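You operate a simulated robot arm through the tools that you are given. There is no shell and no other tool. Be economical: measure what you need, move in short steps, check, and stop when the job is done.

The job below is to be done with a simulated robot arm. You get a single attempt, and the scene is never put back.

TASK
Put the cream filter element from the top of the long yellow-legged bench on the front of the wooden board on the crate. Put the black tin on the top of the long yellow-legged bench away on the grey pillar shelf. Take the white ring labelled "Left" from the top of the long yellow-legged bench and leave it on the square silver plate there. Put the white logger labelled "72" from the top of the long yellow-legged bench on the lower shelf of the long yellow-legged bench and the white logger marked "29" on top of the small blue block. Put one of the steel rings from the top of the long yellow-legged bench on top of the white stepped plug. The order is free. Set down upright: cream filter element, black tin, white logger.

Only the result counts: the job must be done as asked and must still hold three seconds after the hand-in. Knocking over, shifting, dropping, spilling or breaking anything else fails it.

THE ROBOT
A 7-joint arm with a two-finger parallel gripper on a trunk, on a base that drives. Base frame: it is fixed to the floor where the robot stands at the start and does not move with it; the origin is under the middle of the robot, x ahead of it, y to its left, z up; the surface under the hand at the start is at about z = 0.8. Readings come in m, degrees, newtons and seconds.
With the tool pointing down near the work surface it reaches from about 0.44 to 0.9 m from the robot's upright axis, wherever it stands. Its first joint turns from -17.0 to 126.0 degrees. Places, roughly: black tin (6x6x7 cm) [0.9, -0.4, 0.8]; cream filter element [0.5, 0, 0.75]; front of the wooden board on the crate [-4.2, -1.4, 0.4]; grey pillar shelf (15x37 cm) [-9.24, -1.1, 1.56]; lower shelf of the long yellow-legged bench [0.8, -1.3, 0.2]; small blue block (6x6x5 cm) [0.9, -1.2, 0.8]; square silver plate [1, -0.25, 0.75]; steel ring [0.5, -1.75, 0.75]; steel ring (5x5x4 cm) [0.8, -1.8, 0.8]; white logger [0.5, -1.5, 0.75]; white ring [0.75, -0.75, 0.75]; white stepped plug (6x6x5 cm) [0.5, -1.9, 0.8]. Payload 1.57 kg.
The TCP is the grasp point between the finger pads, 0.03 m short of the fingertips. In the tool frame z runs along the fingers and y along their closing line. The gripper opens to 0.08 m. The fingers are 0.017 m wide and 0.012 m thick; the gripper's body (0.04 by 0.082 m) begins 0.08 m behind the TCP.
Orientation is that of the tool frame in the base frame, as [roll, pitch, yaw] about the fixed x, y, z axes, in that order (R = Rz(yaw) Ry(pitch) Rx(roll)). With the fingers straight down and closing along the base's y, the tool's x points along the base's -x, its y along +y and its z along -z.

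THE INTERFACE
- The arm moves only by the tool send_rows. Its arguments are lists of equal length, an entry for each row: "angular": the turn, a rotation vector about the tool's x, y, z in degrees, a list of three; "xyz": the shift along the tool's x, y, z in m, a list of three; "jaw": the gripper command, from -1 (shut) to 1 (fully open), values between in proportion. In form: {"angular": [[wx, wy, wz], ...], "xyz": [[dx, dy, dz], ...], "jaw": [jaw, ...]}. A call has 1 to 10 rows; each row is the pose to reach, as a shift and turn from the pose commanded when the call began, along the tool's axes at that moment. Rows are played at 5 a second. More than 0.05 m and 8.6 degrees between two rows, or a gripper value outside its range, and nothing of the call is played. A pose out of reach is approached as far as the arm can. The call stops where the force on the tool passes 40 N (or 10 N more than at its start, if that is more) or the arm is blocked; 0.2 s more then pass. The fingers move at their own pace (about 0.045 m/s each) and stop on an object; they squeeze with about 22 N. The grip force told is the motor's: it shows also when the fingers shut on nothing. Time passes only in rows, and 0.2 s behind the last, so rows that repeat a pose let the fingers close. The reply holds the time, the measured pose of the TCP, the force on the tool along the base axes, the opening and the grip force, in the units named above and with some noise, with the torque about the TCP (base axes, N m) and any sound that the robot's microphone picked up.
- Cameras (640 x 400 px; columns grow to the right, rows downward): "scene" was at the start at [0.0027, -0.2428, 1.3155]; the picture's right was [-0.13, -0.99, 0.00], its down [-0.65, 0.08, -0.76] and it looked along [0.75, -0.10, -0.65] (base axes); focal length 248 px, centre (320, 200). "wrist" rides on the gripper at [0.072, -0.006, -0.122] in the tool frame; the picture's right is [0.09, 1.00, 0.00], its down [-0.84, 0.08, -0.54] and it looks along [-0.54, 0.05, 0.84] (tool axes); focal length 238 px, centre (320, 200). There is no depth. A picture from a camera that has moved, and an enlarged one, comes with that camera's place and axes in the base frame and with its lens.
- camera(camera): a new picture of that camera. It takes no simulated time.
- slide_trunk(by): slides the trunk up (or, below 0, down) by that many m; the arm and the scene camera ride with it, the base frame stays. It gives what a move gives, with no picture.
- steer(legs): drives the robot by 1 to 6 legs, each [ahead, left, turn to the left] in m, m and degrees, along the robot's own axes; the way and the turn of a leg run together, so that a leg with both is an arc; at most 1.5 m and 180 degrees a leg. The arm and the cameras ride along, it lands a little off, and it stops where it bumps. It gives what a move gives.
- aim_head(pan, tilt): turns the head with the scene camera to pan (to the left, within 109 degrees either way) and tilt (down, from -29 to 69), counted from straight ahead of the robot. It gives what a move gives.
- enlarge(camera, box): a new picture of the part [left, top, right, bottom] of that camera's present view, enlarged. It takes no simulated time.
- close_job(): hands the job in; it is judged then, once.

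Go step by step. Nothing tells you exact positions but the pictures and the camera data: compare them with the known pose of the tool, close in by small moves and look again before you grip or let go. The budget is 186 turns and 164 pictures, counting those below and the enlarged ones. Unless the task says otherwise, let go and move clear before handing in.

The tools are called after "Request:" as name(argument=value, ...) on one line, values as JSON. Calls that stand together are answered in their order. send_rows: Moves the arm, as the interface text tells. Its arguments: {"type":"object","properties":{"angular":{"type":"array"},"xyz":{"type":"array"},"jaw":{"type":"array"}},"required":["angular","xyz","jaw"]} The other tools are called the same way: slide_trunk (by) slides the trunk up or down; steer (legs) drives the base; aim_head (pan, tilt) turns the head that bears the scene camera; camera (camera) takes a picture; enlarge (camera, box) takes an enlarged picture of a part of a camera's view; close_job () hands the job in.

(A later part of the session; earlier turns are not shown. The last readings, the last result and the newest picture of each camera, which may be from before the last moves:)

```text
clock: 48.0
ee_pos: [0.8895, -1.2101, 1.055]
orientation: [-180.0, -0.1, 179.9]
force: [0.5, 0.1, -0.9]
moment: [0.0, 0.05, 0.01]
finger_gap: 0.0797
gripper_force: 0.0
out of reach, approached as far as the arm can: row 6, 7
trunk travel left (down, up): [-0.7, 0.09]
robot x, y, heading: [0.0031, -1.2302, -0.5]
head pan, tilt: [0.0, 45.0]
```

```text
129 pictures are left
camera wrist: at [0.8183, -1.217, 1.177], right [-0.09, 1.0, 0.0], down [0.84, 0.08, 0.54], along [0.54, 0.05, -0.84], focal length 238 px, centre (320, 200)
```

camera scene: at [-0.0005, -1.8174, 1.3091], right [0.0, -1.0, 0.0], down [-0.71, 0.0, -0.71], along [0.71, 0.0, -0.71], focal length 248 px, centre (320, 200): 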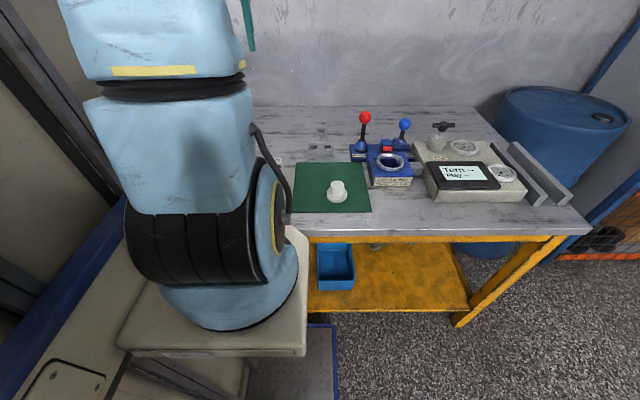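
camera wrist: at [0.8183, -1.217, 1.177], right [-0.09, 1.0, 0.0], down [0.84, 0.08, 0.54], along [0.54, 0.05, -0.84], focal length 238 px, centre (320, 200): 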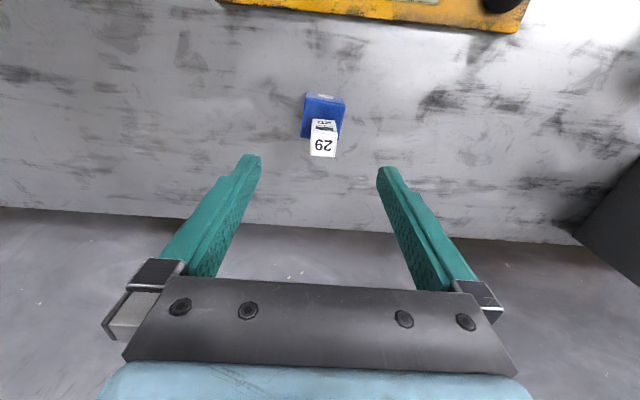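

Logger 29 stands on the block. Retract up/back and drive right for logger 72 and the rings.

Request:
send_rows(angular=[[0, 0, 0], [0, 0, 0], [0, 0, 0], [0, 0, 0], [0, 0, 0], [0, 0, 0], [0, 0, 0]], xyz=[[0.04, 0, -0.02], [0.08, 0, -0.04], [0.12, 0, -0.06], [0.16, 0, -0.08], [0.2, 0, -0.1], [0.24, 0, -0.12], [0.27, 0, -0.125]], jaw=[1, 1, 1, 1, 1, 1, 1])

Request:
steer(legs=[[0, -0.46, 0]])

Request:
camera(camera="wrist")

```text
clock: 49.6
ee_pos: [0.6157, -1.2094, 1.1829]
orientation: [180.0, 0.0, 179.8]
force: [1.5, 0.7, -0.4]
moment: [0.03, 0.07, -0.02]
finger_gap: 0.0801
gripper_force: 0.0
trunk travel left (down, up): [-0.7, 0.09]
robot x, y, heading: [0.0022, -1.2334, -0.3]
head pan, tilt: [0.0, 45.0]
```

```text
clock: 52.3
ee_pos: [0.616, -1.6649, 1.1818]
orientation: [-179.9, 0.1, -179.8]
force: [-0.1, -0.6, -0.1]
moment: [-0.02, 0.02, 0.01]
finger_gap: 0.0799
gripper_force: 0.0
trunk travel left (down, up): [-0.7, 0.09]
robot x, y, heading: [0.0025, -1.6925, 0.3]
head pan, tilt: [0.0, 45.0]
```

```text
128 pictures are left
camera wrist: at [0.5441, -1.6743, 1.3037], right [-0.1, 1.0, 0.0], down [0.84, 0.08, 0.54], along [0.54, 0.05, -0.84], focal length 238 px, centre (320, 200)
```

wrist: 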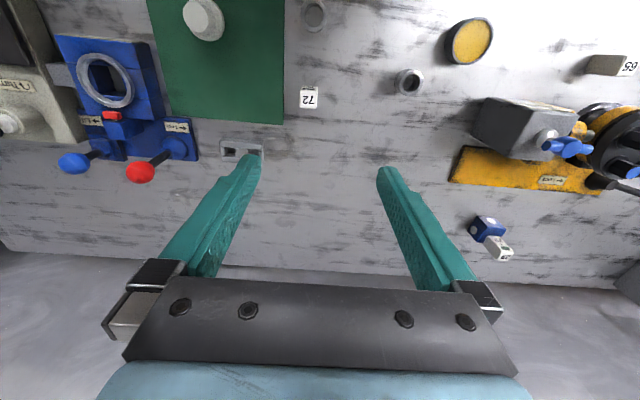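

I'll take the steel ring near (0.50,-1.69) first. Move above it.

Request:
send_rows(angular=[[0, 0, 0], [0, 0, 0], [0, 0, 0], [0, 0, 0], [0, 0, 0], [0, 0, 0]], xyz=[[0.022, -0.005, 0.04], [0.044, -0.01, 0.08], [0.066, -0.015, 0.12], [0.088, -0.02, 0.16], [0.11, -0.025, 0.195], [0.116, -0.025, 0.22]], jaw=[1, 1, 1, 1, 1, 1])

Request:
camera(camera="wrist")

```text
clock: 53.7
ee_pos: [0.499, -1.6934, 0.9626]
orientation: [180.0, 0.0, -179.8]
force: [0.0, 0.4, -0.2]
moment: [-0.01, -0.05, 0.01]
finger_gap: 0.0802
gripper_force: 0.1
trunk travel left (down, up): [-0.7, 0.09]
robot x, y, heading: [0.002, -1.6932, 0.3]
head pan, tilt: [0.0, 45.0]
```

```text
127 pictures are left
camera wrist: at [0.4281, -1.7013, 1.0843], right [-0.1, 1.0, 0.0], down [0.84, 0.08, 0.54], along [0.54, 0.05, -0.84], focal length 238 px, centre (320, 200)
```

wrist: 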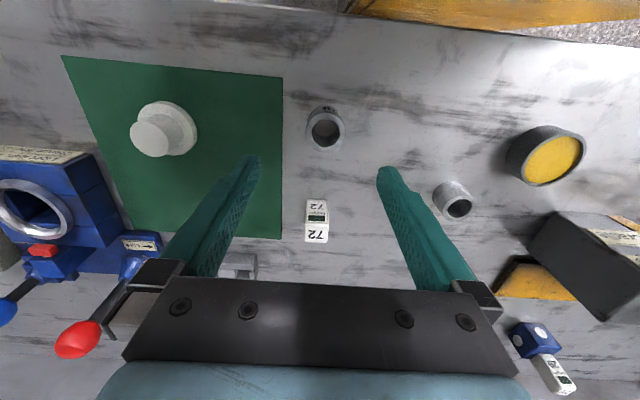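

Ring centre ≈(0.501,-1.688). Descend.

Request:
send_rows(angular=[[0, 0, 0], [0, 0, 0], [0, 0, 0]], xyz=[[-0.002, 0.005, 0.04], [-0.002, 0.005, 0.08], [-0.002, 0.005, 0.105]], jaw=[1, 1, 1])

Request:
camera(camera="wrist")

```text
clock: 54.5
ee_pos: [0.5011, -1.6904, 0.8544]
orientation: [-179.9, 0.0, -179.7]
force: [-0.6, -0.1, 0.1]
moment: [0.01, 0.0, 0.01]
finger_gap: 0.0798
gripper_force: 0.0
trunk travel left (down, up): [-0.7, 0.09]
robot x, y, heading: [0.0028, -1.6957, 0.2]
head pan, tilt: [0.0, 45.0]
```

```text
126 pictures are left
camera wrist: at [0.4305, -1.6973, 0.9767], right [-0.1, 1.0, 0.0], down [0.84, 0.08, 0.54], along [0.54, 0.05, -0.84], focal length 238 px, centre (320, 200)
```

wrist: 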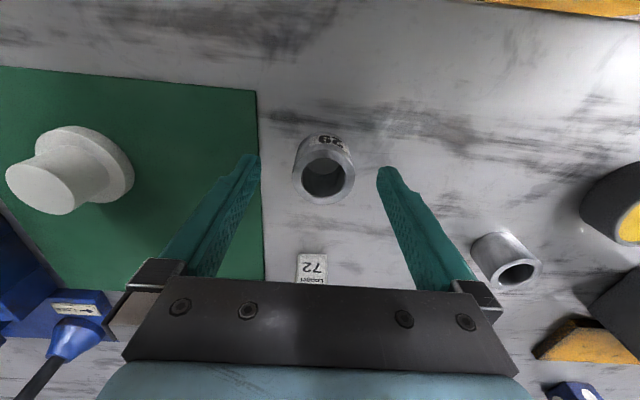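

Request:
send_rows(angular=[[0, 0, 0], [0, 0, 0], [0, 0, 0], [0, 0, 0], [0, 0, 0], [0, 0, 0]], xyz=[[0.003, 0.003, 0.014], [0.003, 0.003, 0.014], [0.003, 0.003, 0.014], [0.003, 0.003, 0.014], [0.003, 0.003, 0.014], [0.003, 0.003, 0.014]], jaw=[1, -1, -1, -1, -1, -1])

Request:
camera(camera="wrist")

```text
clock: 55.9
ee_pos: [0.4982, -1.684, 0.8423]
orientation: [-180.0, 0.0, -179.8]
force: [-0.2, -0.1, -0.2]
moment: [0.02, 0.0, 0.01]
finger_gap: 0.0416
gripper_force: 21.4
trunk travel left (down, up): [-0.7, 0.09]
robot x, y, heading: [0.0022, -1.6993, 0.3]
head pan, tilt: [0.0, 45.0]
```

```text
125 pictures are left
camera wrist: at [0.4279, -1.6924, 0.9641], right [-0.1, 1.0, 0.0], down [0.84, 0.08, 0.54], along [0.54, 0.05, -0.84], focal length 238 px, centre (320, 200)
```

wrist: 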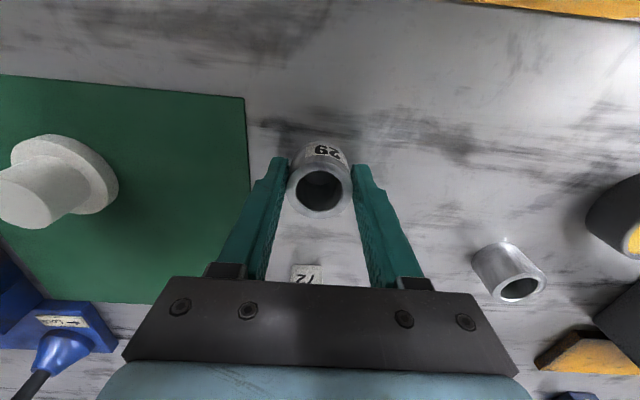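

Ring gripped (OD 4.2 cm). Plug top is ≈(0.525,-1.869,0.845). Lift, drive right 0.17 m, then align over the plug.

Request:
send_rows(angular=[[0, 0, 0], [0, 0, 0], [0, 0, 0], [0, 0, 0]], xyz=[[0, 0, -0.04], [0, 0, -0.08], [0, 0, -0.12], [0, 0, -0.14]], jaw=[-1, -1, -1, -1])

Request:
steer(legs=[[0, -0.15, 0]])

Request:
camera(camera="wrist")

Request:
camera(camera="scene")

```text
clock: 56.9
ee_pos: [0.4972, -1.6859, 0.979]
orientation: [180.0, 0.0, -179.8]
force: [0.2, -1.0, -2.0]
moment: [0.02, 0.01, 0.03]
finger_gap: 0.0415
gripper_force: 22.0
trunk travel left (down, up): [-0.7, 0.09]
robot x, y, heading: [0.0005, -1.7, 0.2]
head pan, tilt: [0.0, 45.0]
```

```text
clock: 58.4
ee_pos: [0.4979, -1.8452, 0.9796]
orientation: [-179.9, 0.1, -179.9]
force: [0.3, -0.2, -2.5]
moment: [-0.02, 0.0, -0.03]
finger_gap: 0.0416
gripper_force: 22.1
trunk travel left (down, up): [-0.7, 0.09]
robot x, y, heading: [0.0014, -1.8549, 0.1]
head pan, tilt: [0.0, 45.0]
```

```text
124 pictures are left
camera wrist: at [0.4269, -1.852, 1.1011], right [-0.09, 1.0, 0.0], down [0.84, 0.08, 0.54], along [0.54, 0.05, -0.84], focal length 238 px, centre (320, 200)
```

wrist: 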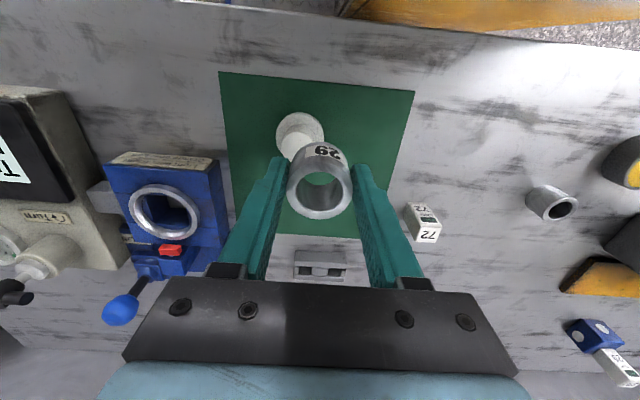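

```text
123 pictures are left
camera scene: at [0.0028, -2.0873, 1.3091], right [0.0, -1.0, 0.0], down [-0.71, 0.0, -0.71], along [0.71, 0.0, -0.71], focal length 248 px, centre (320, 200)
```

scene: 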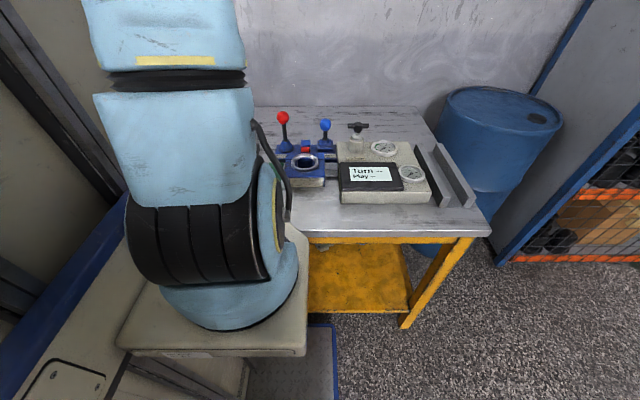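

Plug confirmed at ≈(0.524,-1.869). Align above it.

Request:
send_rows(angular=[[0, 0, 0], [0, 0, 0], [0, 0, 0]], xyz=[[-0.015, -0.012, 0], [-0.027, -0.024, 0.02], [-0.027, -0.024, 0.06]], jaw=[-1, -1, -1])

Request:
camera(camera="wrist")

```text
clock: 59.1
ee_pos: [0.5256, -1.868, 0.9216]
orientation: [180.0, 0.2, -179.9]
force: [0.2, -1.0, -2.1]
moment: [0.03, -0.05, 0.0]
finger_gap: 0.0415
gripper_force: 22.4
trunk travel left (down, up): [-0.7, 0.09]
robot x, y, heading: [-0.0017, -1.8535, 0.2]
head pan, tilt: [0.0, 45.0]
```

```text
122 pictures are left
camera wrist: at [0.4541, -1.8759, 1.0428], right [-0.09, 1.0, 0.0], down [0.84, 0.08, 0.54], along [0.54, 0.05, -0.84], focal length 238 px, centre (320, 200)
```

wrist: 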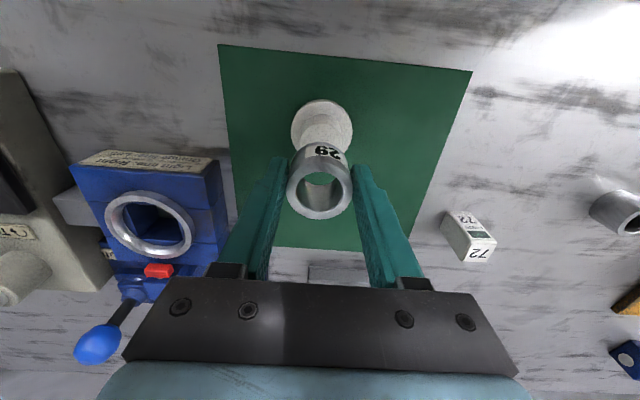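

Request:
send_rows(angular=[[0, 0, 0], [0, 0, 0]], xyz=[[0.002, 0, 0.015], [0.002, 0, 0.027]], jaw=[-1, -1])

Request:
enlarge(camera="wrist", box=[240, 80, 400, 240])

```text
clock: 59.8
ee_pos: [0.524, -1.8685, 0.8938]
orientation: [180.0, 0.0, -179.8]
force: [-1.3, -0.5, -1.7]
moment: [0.01, 0.0, -0.01]
finger_gap: 0.0416
gripper_force: 22.1
trunk travel left (down, up): [-0.7, 0.09]
robot x, y, heading: [-0.0014, -1.8534, 0.1]
head pan, tilt: [0.0, 45.0]
```

```text
2.50 times, centred on (320, 160) of wrist
camera zoom: at [0.4525, -1.8758, 1.0147], right [-0.09, 1.0, 0.0], down [0.84, 0.08, 0.54], along [0.54, 0.05, -0.84], focal length 596 px, centre (320, 300)
```

zoom: 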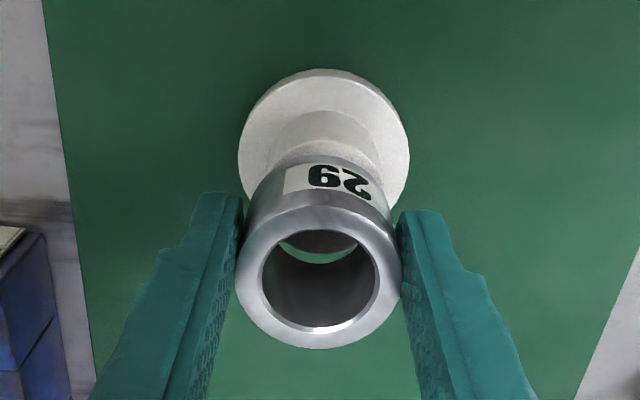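

Ring is centred above the stub (stub ≈3.3 cm vs bore ≈2.9 cm, so it will rest on top). Lower to contact.

Request:
send_rows(angular=[[0, 0, 0], [0, 0, 0], [0, 0, 0]], xyz=[[0.001, 0, 0.002], [0.001, 0, 0.004], [0.001, 0, 0.006]], jaw=[-1, -1, -1])

```text
clock: 60.5
ee_pos: [0.5218, -1.8693, 0.8886]
orientation: [179.9, 0.0, -179.9]
force: [0.4, -3.4, 18.7]
moment: [-0.11, -0.06, 0.12]
finger_gap: 0.0416
gripper_force: 21.9
trunk travel left (down, up): [-0.7, 0.09]
robot x, y, heading: [0.0032, -1.8547, -0.0]
head pan, tilt: [0.0, 45.0]
```

Contact at the expected height. Look before release.

Request:
enlarge(camera="wrist", box=[240, 80, 400, 240])

```text
2.50 times, centred on (320, 160) of wrist
camera zoom: at [0.4508, -1.8761, 1.0092], right [-0.09, 1.0, 0.0], down [0.84, 0.08, 0.54], along [0.54, 0.05, -0.84], focal length 596 px, centre (320, 300)
```

zoom: 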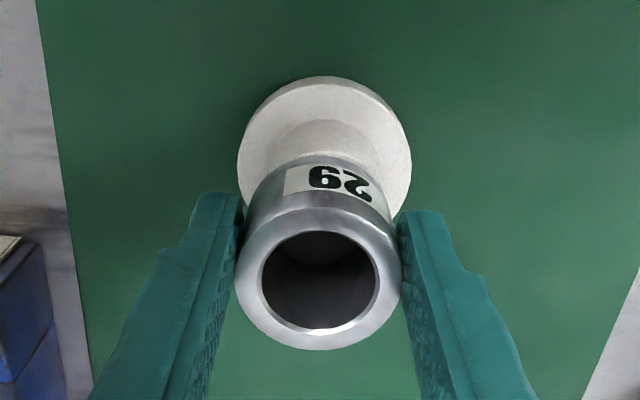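

Request:
send_rows(angular=[[0, 0, 0], [0, 0, 0], [0, 0, 0], [0, 0, 0], [0, 0, 0], [0, 0, 0], [0, 0, 0]], xyz=[[0, 0, -0.001], [0, 0, -0.001], [0, 0, -0.001], [0, 0, -0.04], [0, 0, -0.08], [0, 0, -0.12], [0, 0, -0.14]], jaw=[0.2, 0.5, 0.7, 0.7, 0.9, 1, 1])

Request:
camera(camera="wrist")

Request:
enlarge(camera="wrist", box=[240, 80, 400, 200])

```text
clock: 62.1
ee_pos: [0.5202, -1.8694, 1.0254]
orientation: [-179.9, 0.1, -179.8]
force: [0.2, -0.4, -0.2]
moment: [-0.04, 0.05, 0.01]
finger_gap: 0.08
gripper_force: 0.1
trunk travel left (down, up): [-0.7, 0.09]
robot x, y, heading: [0.0023, -1.8563, 0.3]
head pan, tilt: [0.0, 45.0]
```

```text
119 pictures are left
camera wrist: at [0.4484, -1.8767, 1.1469], right [-0.09, 1.0, 0.0], down [0.84, 0.08, 0.54], along [0.54, 0.05, -0.84], focal length 238 px, centre (320, 200)
```

wrist: 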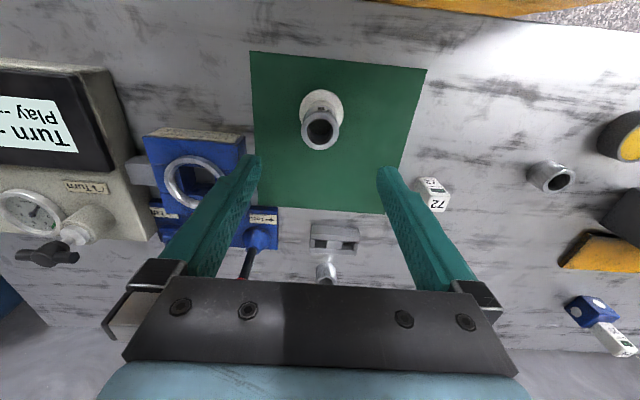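

```text
3.33 times, centred on (320, 140) of wrist
camera zoom: at [0.4484, -1.8767, 1.1469], right [-0.09, 1.0, 0.0], down [0.84, 0.08, 0.54], along [0.54, 0.05, -0.84], focal length 794 px, centre (320, 400)
```

zoom: 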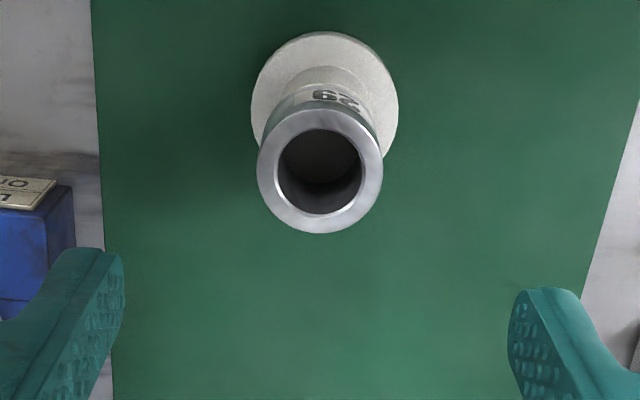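

The ring rests on the plug. Next, logger 72 → lower shelf; drive left to y≈-1.6 and view it.

Request:
steer(legs=[[0, 0.25, 0]])

Request:
send_rows(angular=[[0, -6, 0], [0, -12, 0], [0, -18, 0], [0, -24, 0], [0, -30, 0], [0, -36, 0], [0, -40, 0]], xyz=[[0, -0.01, 0], [0, -0.02, 0], [0, -0.03, 0.01], [-0.01, -0.04, 0.02], [-0.02, -0.05, 0.03], [-0.03, -0.06, 0.04], [-0.04, -0.065, 0.05]], jaw=[1, 1, 1, 1, 1, 1, 1])

Request:
camera(camera="wrist")

```text
clock: 64.0
ee_pos: [0.5191, -1.6201, 1.0241]
orientation: [-180.0, 0.0, -179.9]
force: [0.2, -0.3, -0.5]
moment: [0.0, -0.04, 0.0]
finger_gap: 0.0802
gripper_force: 0.0
trunk travel left (down, up): [-0.7, 0.09]
robot x, y, heading: [-0.0013, -1.6105, 0.2]
head pan, tilt: [0.0, 45.0]
```

```text
clock: 65.6
ee_pos: [0.5945, -1.6793, 0.9784]
orientation: [179.9, 40.1, 179.6]
force: [-1.0, 0.6, 0.2]
moment: [0.0, -0.03, -0.01]
finger_gap: 0.08
gripper_force: 0.1
out of reach, approached as far as the arm can: row 4, 5, 6, 7
trunk travel left (down, up): [-0.7, 0.09]
robot x, y, heading: [0.0015, -1.6058, -0.1]
head pan, tilt: [0.0, 45.0]
```

```text
117 pictures are left
camera wrist: at [0.4621, -1.6861, 1.0256], right [-0.07, 1.0, -0.06], down [0.29, 0.07, 0.95], along [0.95, 0.04, -0.3], focal length 238 px, centre (320, 200)
```

wrist: 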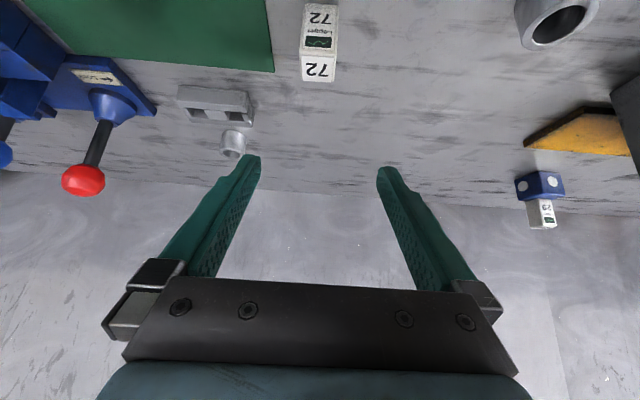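

Logger 72's top centre is ≈(0.613,-1.686). Descend with the 40° tilt to straddle it.

Request:
send_rows(angular=[[0, 0, 0], [0, 0, 0], [0, 0, 0], [0, 0, 0]], xyz=[[0.007, -0.004, 0.03], [0.024, -0.007, 0.055], [0.042, -0.007, 0.078], [0.0597, -0.007, 0.1]], jaw=[1, 1, 1, 1])

Request:
camera(camera="wrist")

```text
clock: 66.6
ee_pos: [0.6147, -1.6853, 0.863]
orientation: [-179.8, 40.1, -179.9]
force: [0.0, 0.0, 0.6]
moment: [-0.05, 0.03, -0.04]
finger_gap: 0.08
gripper_force: 0.1
trunk travel left (down, up): [-0.7, 0.09]
robot x, y, heading: [0.0007, -1.6033, 0.0]
head pan, tilt: [0.0, 45.0]
```

```text
116 pictures are left
camera wrist: at [0.4821, -1.6926, 0.9093], right [-0.07, 1.0, -0.06], down [0.29, 0.08, 0.95], along [0.95, 0.05, -0.3], focal length 238 px, centre (320, 200)
```

wrist: 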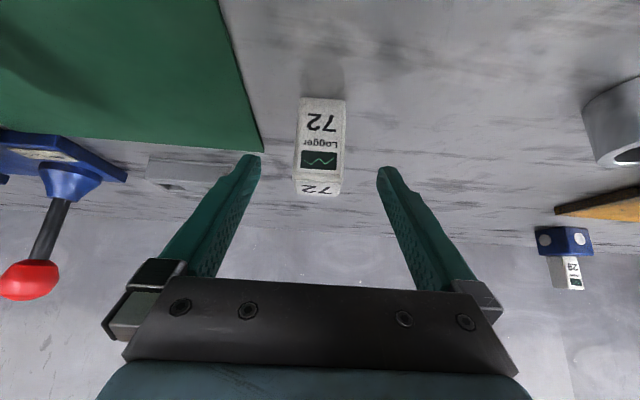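

Request:
send_rows(angular=[[0, 0, 0], [0, 0, 0], [0, 0, 0], [0, 0, 0], [0, 0, 0], [0, 0, 0], [0, 0, 0]], xyz=[[0.006, 0, 0.011], [0.0123, 0, 0.0223], [0.0123, 0, 0.0223], [0.0123, 0, 0.0223], [0.0123, 0, 0.0223], [0.0123, 0, 0.0223], [0.0123, 0, 0.0223]], jaw=[1, 1, -1, -1, -1, -1, -1])

Request:
camera(camera="wrist")

```text
clock: 68.2
ee_pos: [0.6198, -1.6857, 0.8376]
orientation: [-180.0, 40.0, -180.0]
force: [-0.2, 0.4, 0.6]
moment: [0.01, -0.04, 0.03]
finger_gap: 0.0307
gripper_force: 22.0
trunk travel left (down, up): [-0.7, 0.09]
robot x, y, heading: [0.0055, -1.6092, -0.1]
head pan, tilt: [0.0, 45.0]
```

```text
115 pictures are left
camera wrist: at [0.4874, -1.693, 0.884], right [-0.07, 1.0, -0.06], down [0.29, 0.08, 0.95], along [0.95, 0.05, -0.3], focal length 238 px, centre (320, 200)
```

wrist: 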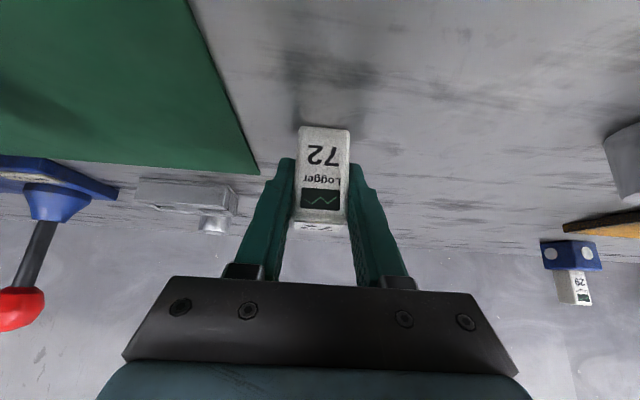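

Logger 72 is held. Lift, back away from the bench, and lower the trunk.

Request:
send_rows(angular=[[0, 0, 0], [0, 0, 0], [0, 0, 0]], xyz=[[-0.0258, 0, -0.0306], [-0.0515, 0, -0.0613], [-0.0773, 0, -0.092]], jaw=[-1, -1, -1])

Request:
steer(legs=[[-0.5, 0, 0]])

Request:
slide_trunk(by=-0.55)

Request:
aim_head(pan=10, tilt=15)

Request:
camera(camera="wrist")

Request:
camera(camera="scene")

```text
clock: 69.0
ee_pos: [0.6186, -1.6851, 0.9598]
orientation: [-180.0, 40.0, -179.9]
force: [0.9, -0.8, -0.5]
moment: [0.01, -0.02, 0.02]
finger_gap: 0.0307
gripper_force: 21.9
trunk travel left (down, up): [-0.7, 0.09]
robot x, y, heading: [0.0041, -1.6075, -0.2]
head pan, tilt: [0.0, 45.0]
```

```text
clock: 71.9
ee_pos: [0.1134, -1.6891, 0.9594]
orientation: [-179.9, 39.9, 179.3]
force: [0.1, 1.1, -0.3]
moment: [0.01, 0.0, 0.0]
finger_gap: 0.0304
gripper_force: 22.6
trunk travel left (down, up): [-0.7, 0.09]
robot x, y, heading: [-0.504, -1.6031, -0.5]
head pan, tilt: [0.0, 45.0]
```

```text
refused: -0.55 is not a number from -0.4 to 0.4
```

```text
clock: 72.9
ee_pos: [0.1123, -1.6895, 0.9603]
orientation: [180.0, 40.0, 179.3]
force: [0.8, 0.4, -1.1]
moment: [0.0, 0.0, 0.0]
finger_gap: 0.0305
gripper_force: 22.3
trunk travel left (down, up): [-0.7, 0.09]
robot x, y, heading: [-0.504, -1.6025, -0.3]
head pan, tilt: [10.0, 15.0]
```

```text
114 pictures are left
camera wrist: at [-0.0211, -1.6952, 1.0065], right [-0.06, 1.0, -0.06], down [0.29, 0.07, 0.95], along [0.95, 0.04, -0.3], focal length 238 px, centre (320, 200)
```

wrist: 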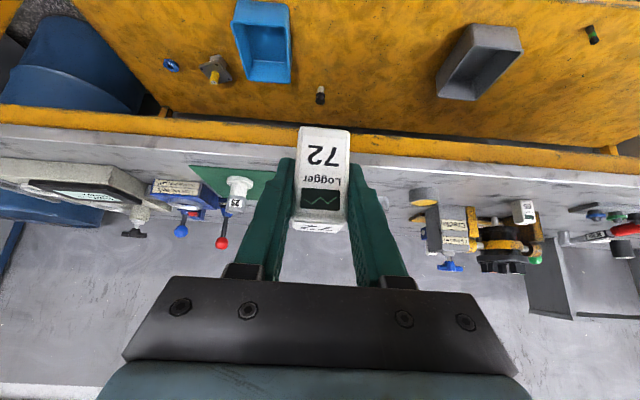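

```text
113 pictures are left
camera scene: at [-0.4962, -1.8197, 1.3558], right [0.16, -0.99, 0.0], down [-0.26, -0.04, -0.97], along [0.95, 0.16, -0.26], focal length 248 px, centre (320, 200)
```

scene: 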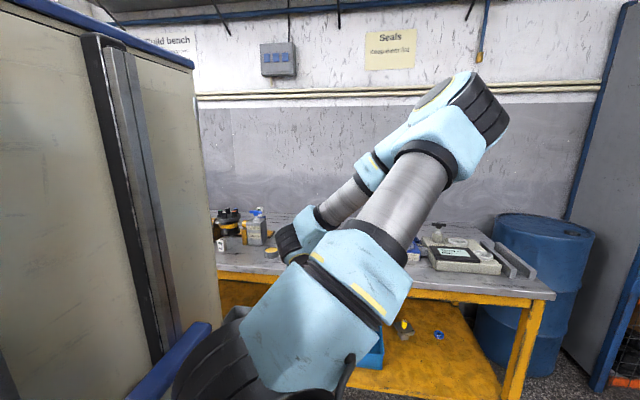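

The lower shelf is visible: free between the bins (y -1.25…-1.85). Lower the trunk in two slides while clear of the bench.

Request:
slide_trunk(by=-0.4)

Request:
slide_trunk(by=-0.2)

Request:
steer(legs=[[0, 0.15, 0]])

Request:
camera(camera="wrist")

Request:
camera(camera="scene")

```text
clock: 76.7
ee_pos: [0.1116, -1.6884, 0.5589]
orientation: [-179.9, 40.0, 179.3]
force: [0.3, 0.1, -1.1]
moment: [-0.01, -0.01, 0.0]
finger_gap: 0.0308
gripper_force: 21.3
trunk travel left (down, up): [-0.3, 0.49]
robot x, y, heading: [-0.5046, -1.6045, -0.9]
head pan, tilt: [10.0, 15.0]
```

```text
clock: 78.9
ee_pos: [0.1122, -1.6889, 0.3608]
orientation: [-179.8, 40.0, 179.3]
force: [-0.1, 0.1, 0.3]
moment: [-0.02, 0.0, 0.0]
finger_gap: 0.0306
gripper_force: 22.2
trunk travel left (down, up): [-0.1, 0.69]
robot x, y, heading: [-0.5044, -1.6, -0.8]
head pan, tilt: [10.0, 15.0]
```

```text
clock: 80.3
ee_pos: [0.1127, -1.5336, 0.3594]
orientation: [-179.9, 40.0, 179.5]
force: [-0.7, 0.4, -0.1]
moment: [0.01, -0.02, 0.03]
finger_gap: 0.0305
gripper_force: 21.5
trunk travel left (down, up): [-0.1, 0.69]
robot x, y, heading: [-0.502, -1.4492, -0.6]
head pan, tilt: [10.0, 15.0]
```

```text
112 pictures are left
camera wrist: at [-0.0193, -1.5402, 0.4064], right [-0.06, 1.0, -0.06], down [0.29, 0.08, 0.95], along [0.95, 0.04, -0.3], focal length 238 px, centre (320, 200)
```

wrist: 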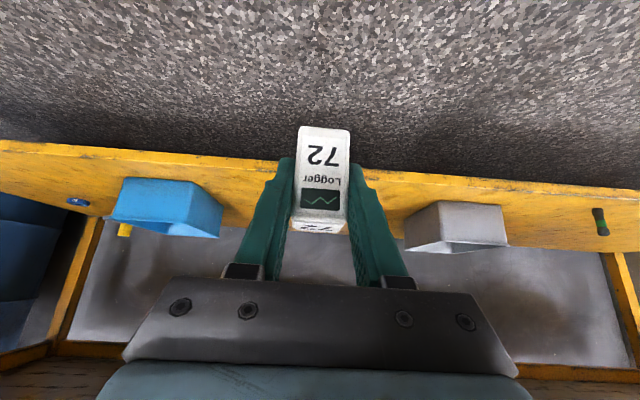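

```text
111 pictures are left
camera scene: at [-0.4941, -1.6657, 0.7559], right [0.16, -0.99, 0.0], down [-0.26, -0.04, -0.97], along [0.95, 0.16, -0.26], focal length 248 px, centre (320, 200)
```

scene: 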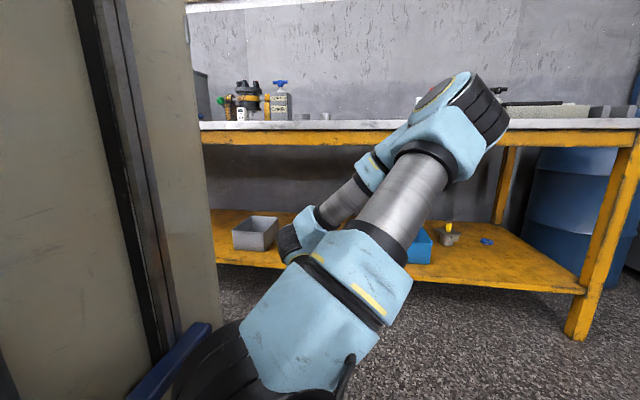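

Shelf lies clear ahead. Drive in partway, watching the elbow against the bench edge.

Request:
steer(legs=[[0.28, 0, 0]])

Request:
camera(camera="scene")

Request:
camera(camera="wrist")

```text
clock: 82.2
ee_pos: [0.3953, -1.5362, 0.3599]
orientation: [-179.9, 40.0, 179.5]
force: [-1.0, -0.6, -0.2]
moment: [0.0, -0.02, 0.0]
finger_gap: 0.0307
gripper_force: 21.7
trunk travel left (down, up): [-0.1, 0.69]
robot x, y, heading: [-0.2209, -1.4529, -0.5]
head pan, tilt: [10.0, 15.0]
```

```text
110 pictures are left
camera scene: at [-0.2134, -1.6682, 0.7559], right [0.17, -0.99, 0.0], down [-0.26, -0.04, -0.97], along [0.95, 0.16, -0.26], focal length 248 px, centre (320, 200)
```

scene: 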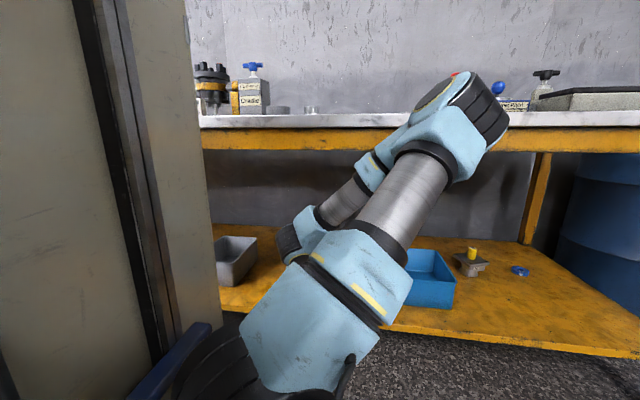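

```text
109 pictures are left
camera wrist: at [0.2612, -1.5423, 0.4064], right [-0.06, 1.0, -0.06], down [0.29, 0.08, 0.95], along [0.95, 0.04, -0.3], focal length 238 px, centre (320, 200)
```

wrist: 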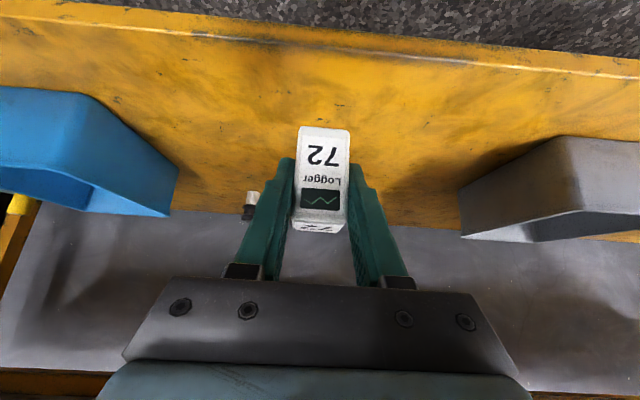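

Elbow still well short of the bench edge. Continue 0.1 m further.

Request:
steer(legs=[[0.1, 0.02, 0]])

Request:
slide_trunk(by=-0.08)

Request:
camera(camera="scene")

Request:
camera(camera="wrist")

```text
clock: 83.4
ee_pos: [0.4983, -1.5172, 0.3592]
orientation: [-179.9, 40.0, 179.5]
force: [-0.6, -0.1, -1.3]
moment: [0.0, 0.0, 0.01]
finger_gap: 0.0304
gripper_force: 21.5
trunk travel left (down, up): [-0.1, 0.69]
robot x, y, heading: [-0.1195, -1.4332, -0.7]
head pan, tilt: [10.0, 15.0]
```

```text
clock: 84.6
ee_pos: [0.4997, -1.5168, 0.2794]
orientation: [-179.9, 40.0, 179.5]
force: [0.3, -0.4, -0.3]
moment: [-0.02, 0.01, 0.02]
finger_gap: 0.0306
gripper_force: 21.8
trunk travel left (down, up): [-0.02, 0.77]
robot x, y, heading: [-0.1191, -1.435, -0.6]
head pan, tilt: [10.0, 15.0]
```

```text
108 pictures are left
camera scene: at [-0.1089, -1.6485, 0.6759], right [0.16, -0.99, 0.0], down [-0.26, -0.04, -0.97], along [0.95, 0.16, -0.26], focal length 248 px, centre (320, 200)
```

scene: 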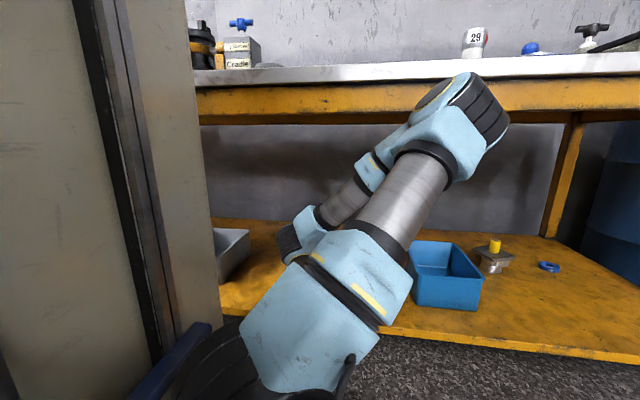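

```text
107 pictures are left
camera wrist: at [0.3659, -1.523, 0.3265], right [-0.06, 1.0, -0.06], down [0.29, 0.08, 0.95], along [0.95, 0.04, -0.3], focal length 238 px, centre (320, 200)
```

wrist: 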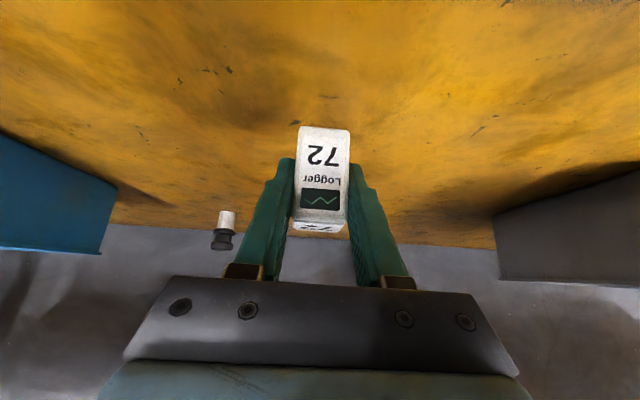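

Lowering by the arm toward the shelf surface.

Request:
send_rows(angular=[[0, 0, 0], [0, 0, 0], [0, 0, 0]], xyz=[[0.0096, 0, 0.0115], [0.0161, 0, 0.0191], [0.0206, 0, 0.0245]], jaw=[-1, -1, -1])

Request:
camera(camera="wrist")

```text
clock: 85.4
ee_pos: [0.5008, -1.5183, 0.2487]
orientation: [-179.9, 40.3, 179.5]
force: [2.0, 1.6, 20.1]
moment: [0.04, -0.08, 0.02]
finger_gap: 0.0309
gripper_force: 22.4
trunk travel left (down, up): [-0.02, 0.77]
robot x, y, heading: [-0.1178, -1.4327, -0.8]
head pan, tilt: [10.0, 15.0]
```

```text
106 pictures are left
camera wrist: at [0.3671, -1.5245, 0.2952], right [-0.06, 1.0, -0.06], down [0.29, 0.08, 0.95], along [0.96, 0.04, -0.29], focal length 238 px, centre (320, 200)
```

wrist: 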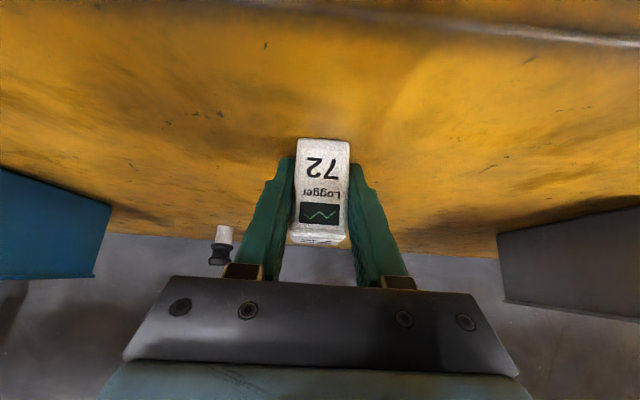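

Contact with the shelf (20 N). Release and withdraw along the tool axis.

Request:
send_rows(angular=[[0, 0, 0], [0, 0, 0], [0, 0, 0], [0, 0, 0], [0, 0, 0], [0, 0, 0]], xyz=[[-0.002, 0, -0.002], [-0.002, 0, -0.002], [-0.002, 0, -0.002], [-0.002, 0, -0.03], [-0.002, 0, -0.06], [-0.002, 0, -0.09]], jaw=[0, 0.4, 0.7, 1, 1, 1])

Request:
camera(camera="wrist")

```text
clock: 86.8
ee_pos: [0.4709, -1.5091, 0.3241]
orientation: [-179.9, 39.8, 179.5]
force: [0.0, 0.1, -0.2]
moment: [-0.02, 0.0, 0.01]
finger_gap: 0.0798
gripper_force: 0.1
out of reach, approached as far as the arm can: row 5, 6
trunk travel left (down, up): [-0.02, 0.77]
robot x, y, heading: [-0.1174, -1.4309, -0.6]
head pan, tilt: [10.0, 15.0]
```

```text
105 pictures are left
camera wrist: at [0.3384, -1.5157, 0.3709], right [-0.06, 1.0, -0.06], down [0.3, 0.08, 0.95], along [0.95, 0.04, -0.3], focal length 238 px, centre (320, 200)
```

wrist: 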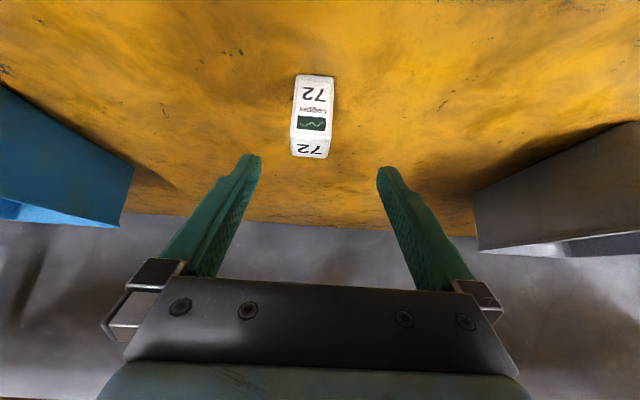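

Logger 72 stands on the lower shelf. Back out, raise the trunk, and head for the filter element.

Request:
steer(legs=[[-0.45, 0, 0]])

Request:
slide_trunk(by=0.4)

Request:
slide_trunk(by=0.28)

Request:
send_rows(angular=[[0, 7, 0], [0, 14, 0], [0, 21, 0], [0, 28, 0], [0, 35, 0], [0, 40, 0]], xyz=[[0, 0, -0.02], [0, 0, -0.04], [0, 0, -0.06], [0, 0, -0.08], [0, 0, -0.1], [0, 0, -0.12]], jaw=[1, 1, 1, 1, 1, 1])

Request:
steer(legs=[[0, 1.3, 0.6]])

```text
clock: 89.5
ee_pos: [0.0136, -1.5035, 0.3241]
orientation: [-179.8, 39.9, 179.7]
force: [-0.5, -0.3, 0.0]
moment: [-0.02, -0.03, -0.03]
finger_gap: 0.0798
gripper_force: 0.1
trunk travel left (down, up): [-0.02, 0.77]
robot x, y, heading: [-0.573, -1.4244, -0.3]
head pan, tilt: [10.0, 15.0]
```

```text
clock: 93.4
ee_pos: [0.0128, -1.5039, 0.7245]
orientation: [-179.8, 40.0, 179.7]
force: [-0.1, -0.2, -0.3]
moment: [-0.02, 0.02, -0.01]
finger_gap: 0.0802
gripper_force: 0.1
trunk travel left (down, up): [-0.42, 0.37]
robot x, y, heading: [-0.5758, -1.4289, -0.4]
head pan, tilt: [10.0, 15.0]
```

```text
clock: 96.2
ee_pos: [0.0136, -1.5035, 1.0033]
orientation: [-179.9, 39.8, 179.7]
force: [0.2, 0.2, 0.5]
moment: [0.01, -0.02, 0.02]
finger_gap: 0.0801
gripper_force: 0.1
trunk travel left (down, up): [-0.7, 0.09]
robot x, y, heading: [-0.5741, -1.4288, -0.1]
head pan, tilt: [10.0, 15.0]
```

```text
clock: 97.6
ee_pos: [-0.0624, -1.5037, 1.0963]
orientation: [-180.0, -0.1, 179.8]
force: [0.0, -0.4, -0.9]
moment: [0.04, 0.0, -0.03]
finger_gap: 0.0797
gripper_force: 0.0
trunk travel left (down, up): [-0.7, 0.09]
robot x, y, heading: [-0.5759, -1.4332, -0.5]
head pan, tilt: [10.0, 15.0]
```

```text
clock: 104.2
ee_pos: [-0.0671, -0.1664, 1.0956]
orientation: [-179.9, -0.2, -179.2]
force: [0.4, 0.8, -0.1]
moment: [0.01, 0.01, 0.02]
finger_gap: 0.0798
gripper_force: 0.0
trunk travel left (down, up): [-0.7, 0.09]
robot x, y, heading: [-0.5821, -0.0999, 0.9]
head pan, tilt: [10.0, 15.0]
```

Request:
aim_head(pan=-5, tilt=25)

Request:
camera(camera="scene")

Request:
steer(legs=[[0.42, 0, -0.9]])

Request:
camera(camera="wrist")

```text
clock: 105.0
ee_pos: [-0.0664, -0.1655, 1.0961]
orientation: [-180.0, 0.0, -179.2]
force: [-0.7, 0.3, 0.8]
moment: [0.01, 0.01, -0.02]
finger_gap: 0.0802
gripper_force: 0.0
trunk travel left (down, up): [-0.7, 0.09]
robot x, y, heading: [-0.5846, -0.1027, 1.0]
head pan, tilt: [-5.0, 25.0]
```

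```text
104 pictures are left
camera scene: at [-0.5684, -0.3417, 1.3397], right [-0.07, -1.0, 0.0], down [-0.42, 0.03, -0.91], along [0.9, -0.07, -0.42], focal length 248 px, centre (320, 200)
```

scene: 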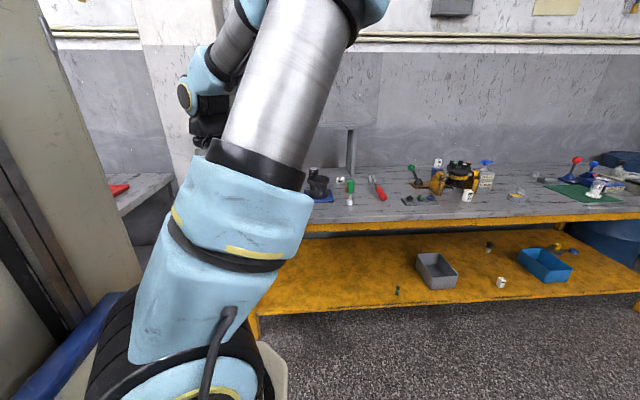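

```text
clock: 107.5
ee_pos: [0.3385, -0.1557, 1.0955]
orientation: [-179.9, -0.2, -178.9]
force: [0.8, -0.4, -0.6]
moment: [0.02, -0.01, -0.02]
finger_gap: 0.0798
gripper_force: 0.1
trunk travel left (down, up): [-0.7, 0.09]
robot x, y, heading: [-0.1797, -0.0942, 1.6]
head pan, tilt: [-5.0, 25.0]
```

```text
103 pictures are left
camera wrist: at [0.2675, -0.1647, 1.2172], right [-0.11, 0.99, 0.0], down [0.84, 0.09, 0.54], along [0.54, 0.06, -0.84], focal length 238 px, centre (320, 200)
```

wrist: 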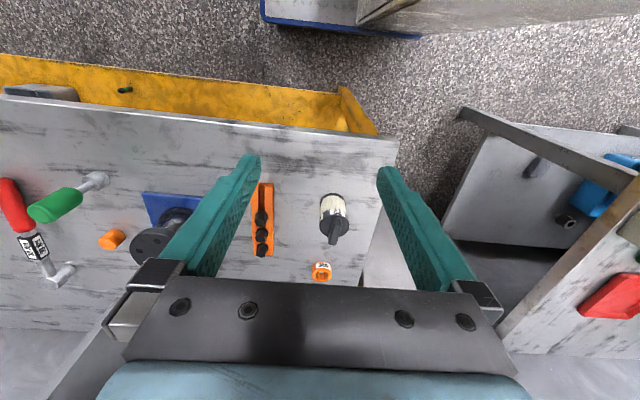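

Request:
enlarge(camera="wrist", box=[280, 160, 400, 290])

Request:
send_rows(angular=[[0, 0, 0], [0, 0, 0], [0, 0, 0]], xyz=[[-0.04, 0.01, 0], [-0.08, 0.02, 0], [-0.12, 0.03, 0.02]], jaw=[1, 1, 1])

Request:
camera(camera="wrist")

```text
3.08 times, centred on (340, 225) of wrist
camera zoom: at [0.2675, -0.1647, 1.2172], right [-0.11, 0.99, 0.0], down [0.84, 0.09, 0.54], along [0.54, 0.06, -0.84], focal length 733 px, centre (258, 123)
```

zoom: 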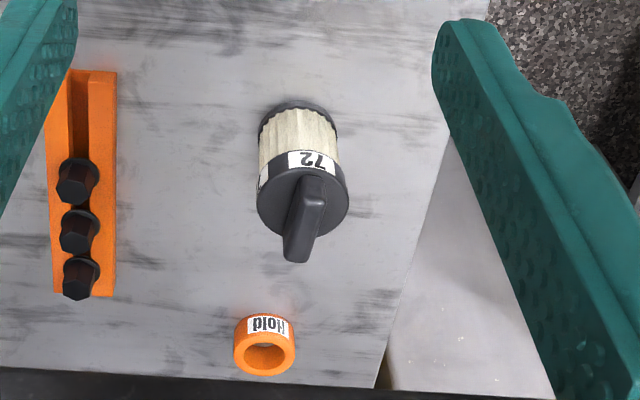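

```text
clock: 108.3
ee_pos: [0.4591, -0.1229, 1.0762]
orientation: [-179.9, 0.0, -178.9]
force: [0.1, -0.8, 1.2]
moment: [0.01, -0.05, -0.01]
finger_gap: 0.08
gripper_force: 0.1
trunk travel left (down, up): [-0.7, 0.09]
robot x, y, heading: [-0.1745, -0.0958, 1.2]
head pan, tilt: [-5.0, 25.0]
```

```text
101 pictures are left
camera wrist: at [0.3871, -0.1323, 1.1971], right [-0.11, 0.99, 0.0], down [0.83, 0.09, 0.54], along [0.54, 0.06, -0.84], focal length 238 px, centre (320, 200)
```

wrist: 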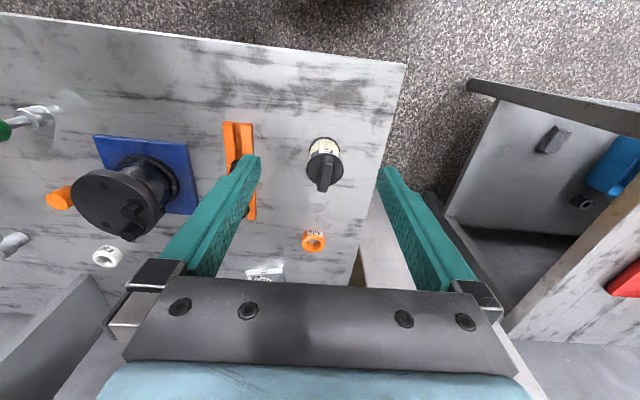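

The filter has a ~5.2 cm cylinder with a bar handle, centre ≈(0.531,-0.110), cap z≈0.89. Move above it.

Request:
send_rows(angular=[[0, 0, 0], [0, 0, 0], [0, 0, 0]], xyz=[[-0.03, 0.005, 0.02], [-0.06, 0.0116, 0.045], [-0.072, 0.0116, 0.08]], jaw=[1, 1, 1])

Request:
camera(camera="wrist")

```text
clock: 109.1
ee_pos: [0.531, -0.1107, 0.9945]
orientation: [-179.8, 0.0, -178.9]
force: [0.2, 0.0, -0.2]
moment: [0.04, 0.02, -0.02]
finger_gap: 0.0802
gripper_force: 0.1
trunk travel left (down, up): [-0.7, 0.09]
robot x, y, heading: [-0.1748, -0.0929, 1.3]
head pan, tilt: [-5.0, 25.0]
```

```text
100 pictures are left
camera wrist: at [0.4593, -0.1187, 1.1164], right [-0.11, 0.99, 0.0], down [0.84, 0.09, 0.54], along [0.54, 0.06, -0.84], focal length 238 px, centre (320, 200)
```

wrist: 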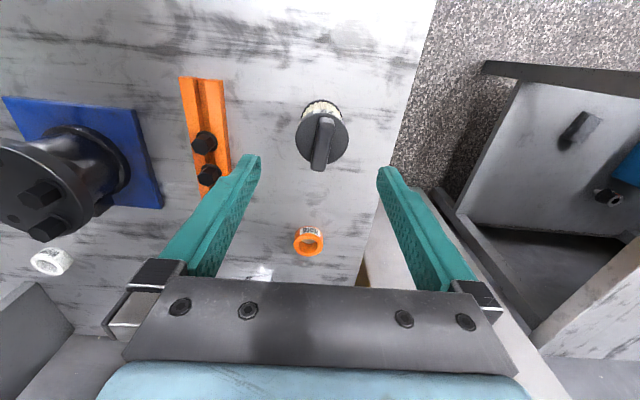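

Request:
send_rows(angular=[[0, 0, 0], [0, 0, 0], [0, 0, 0]], xyz=[[-0.003, 0.002, 0.04], [-0.003, 0.002, 0.08], [-0.003, 0.002, 0.11]], jaw=[1, 1, 1])

Request:
camera(camera="wrist")

```text
clock: 109.9
ee_pos: [0.5335, -0.1089, 0.8815]
orientation: [-179.8, 0.0, -178.9]
force: [0.4, -0.3, 0.8]
moment: [0.01, -0.01, 0.01]
finger_gap: 0.08
gripper_force: 0.0
trunk travel left (down, up): [-0.7, 0.09]
robot x, y, heading: [-0.182, -0.0971, 1.4]
head pan, tilt: [-5.0, 25.0]
```

```text
99 pictures are left
camera wrist: at [0.4626, -0.1162, 1.0031], right [-0.11, 0.99, 0.0], down [0.84, 0.09, 0.54], along [0.54, 0.06, -0.84], focal length 238 px, centre (320, 200)
```

wrist: 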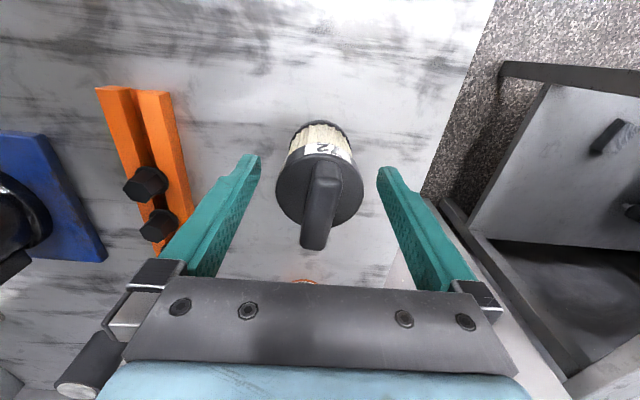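

Centered; lower 1.7 cm and grip.

Request:
send_rows(angular=[[0, 0, 0], [0, 0, 0], [0, 0, 0], [0, 0, 0], [0, 0, 0]], xyz=[[0, 0, 0.017], [0, 0, 0.017], [0, 0, 0.017], [0, 0, 0.017], [0, 0, 0.017]], jaw=[1, -1, -1, -1, -1])

Request:
camera(camera="wrist")

```text
clock: 111.1
ee_pos: [0.5331, -0.1065, 0.8641]
orientation: [-180.0, -0.1, -178.9]
force: [1.7, 0.2, -0.8]
moment: [0.04, -0.04, 0.0]
finger_gap: 0.0539
gripper_force: 22.2
trunk travel left (down, up): [-0.7, 0.09]
robot x, y, heading: [-0.1783, -0.0938, 1.2]
head pan, tilt: [-5.0, 25.0]
```

```text
98 pictures are left
camera wrist: at [0.4619, -0.1164, 0.9863], right [-0.11, 0.99, 0.0], down [0.84, 0.09, 0.54], along [0.54, 0.06, -0.84], focal length 238 px, centre (320, 200)
```

wrist: 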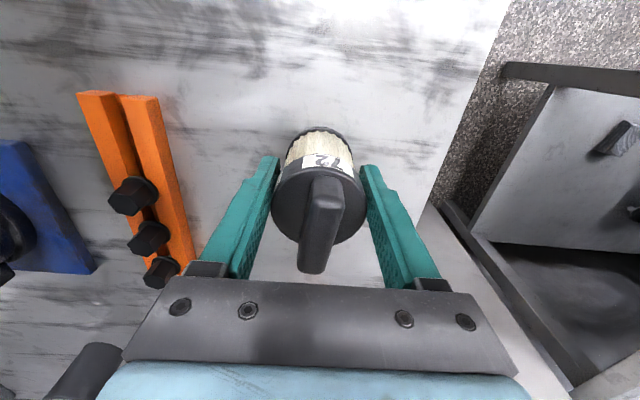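

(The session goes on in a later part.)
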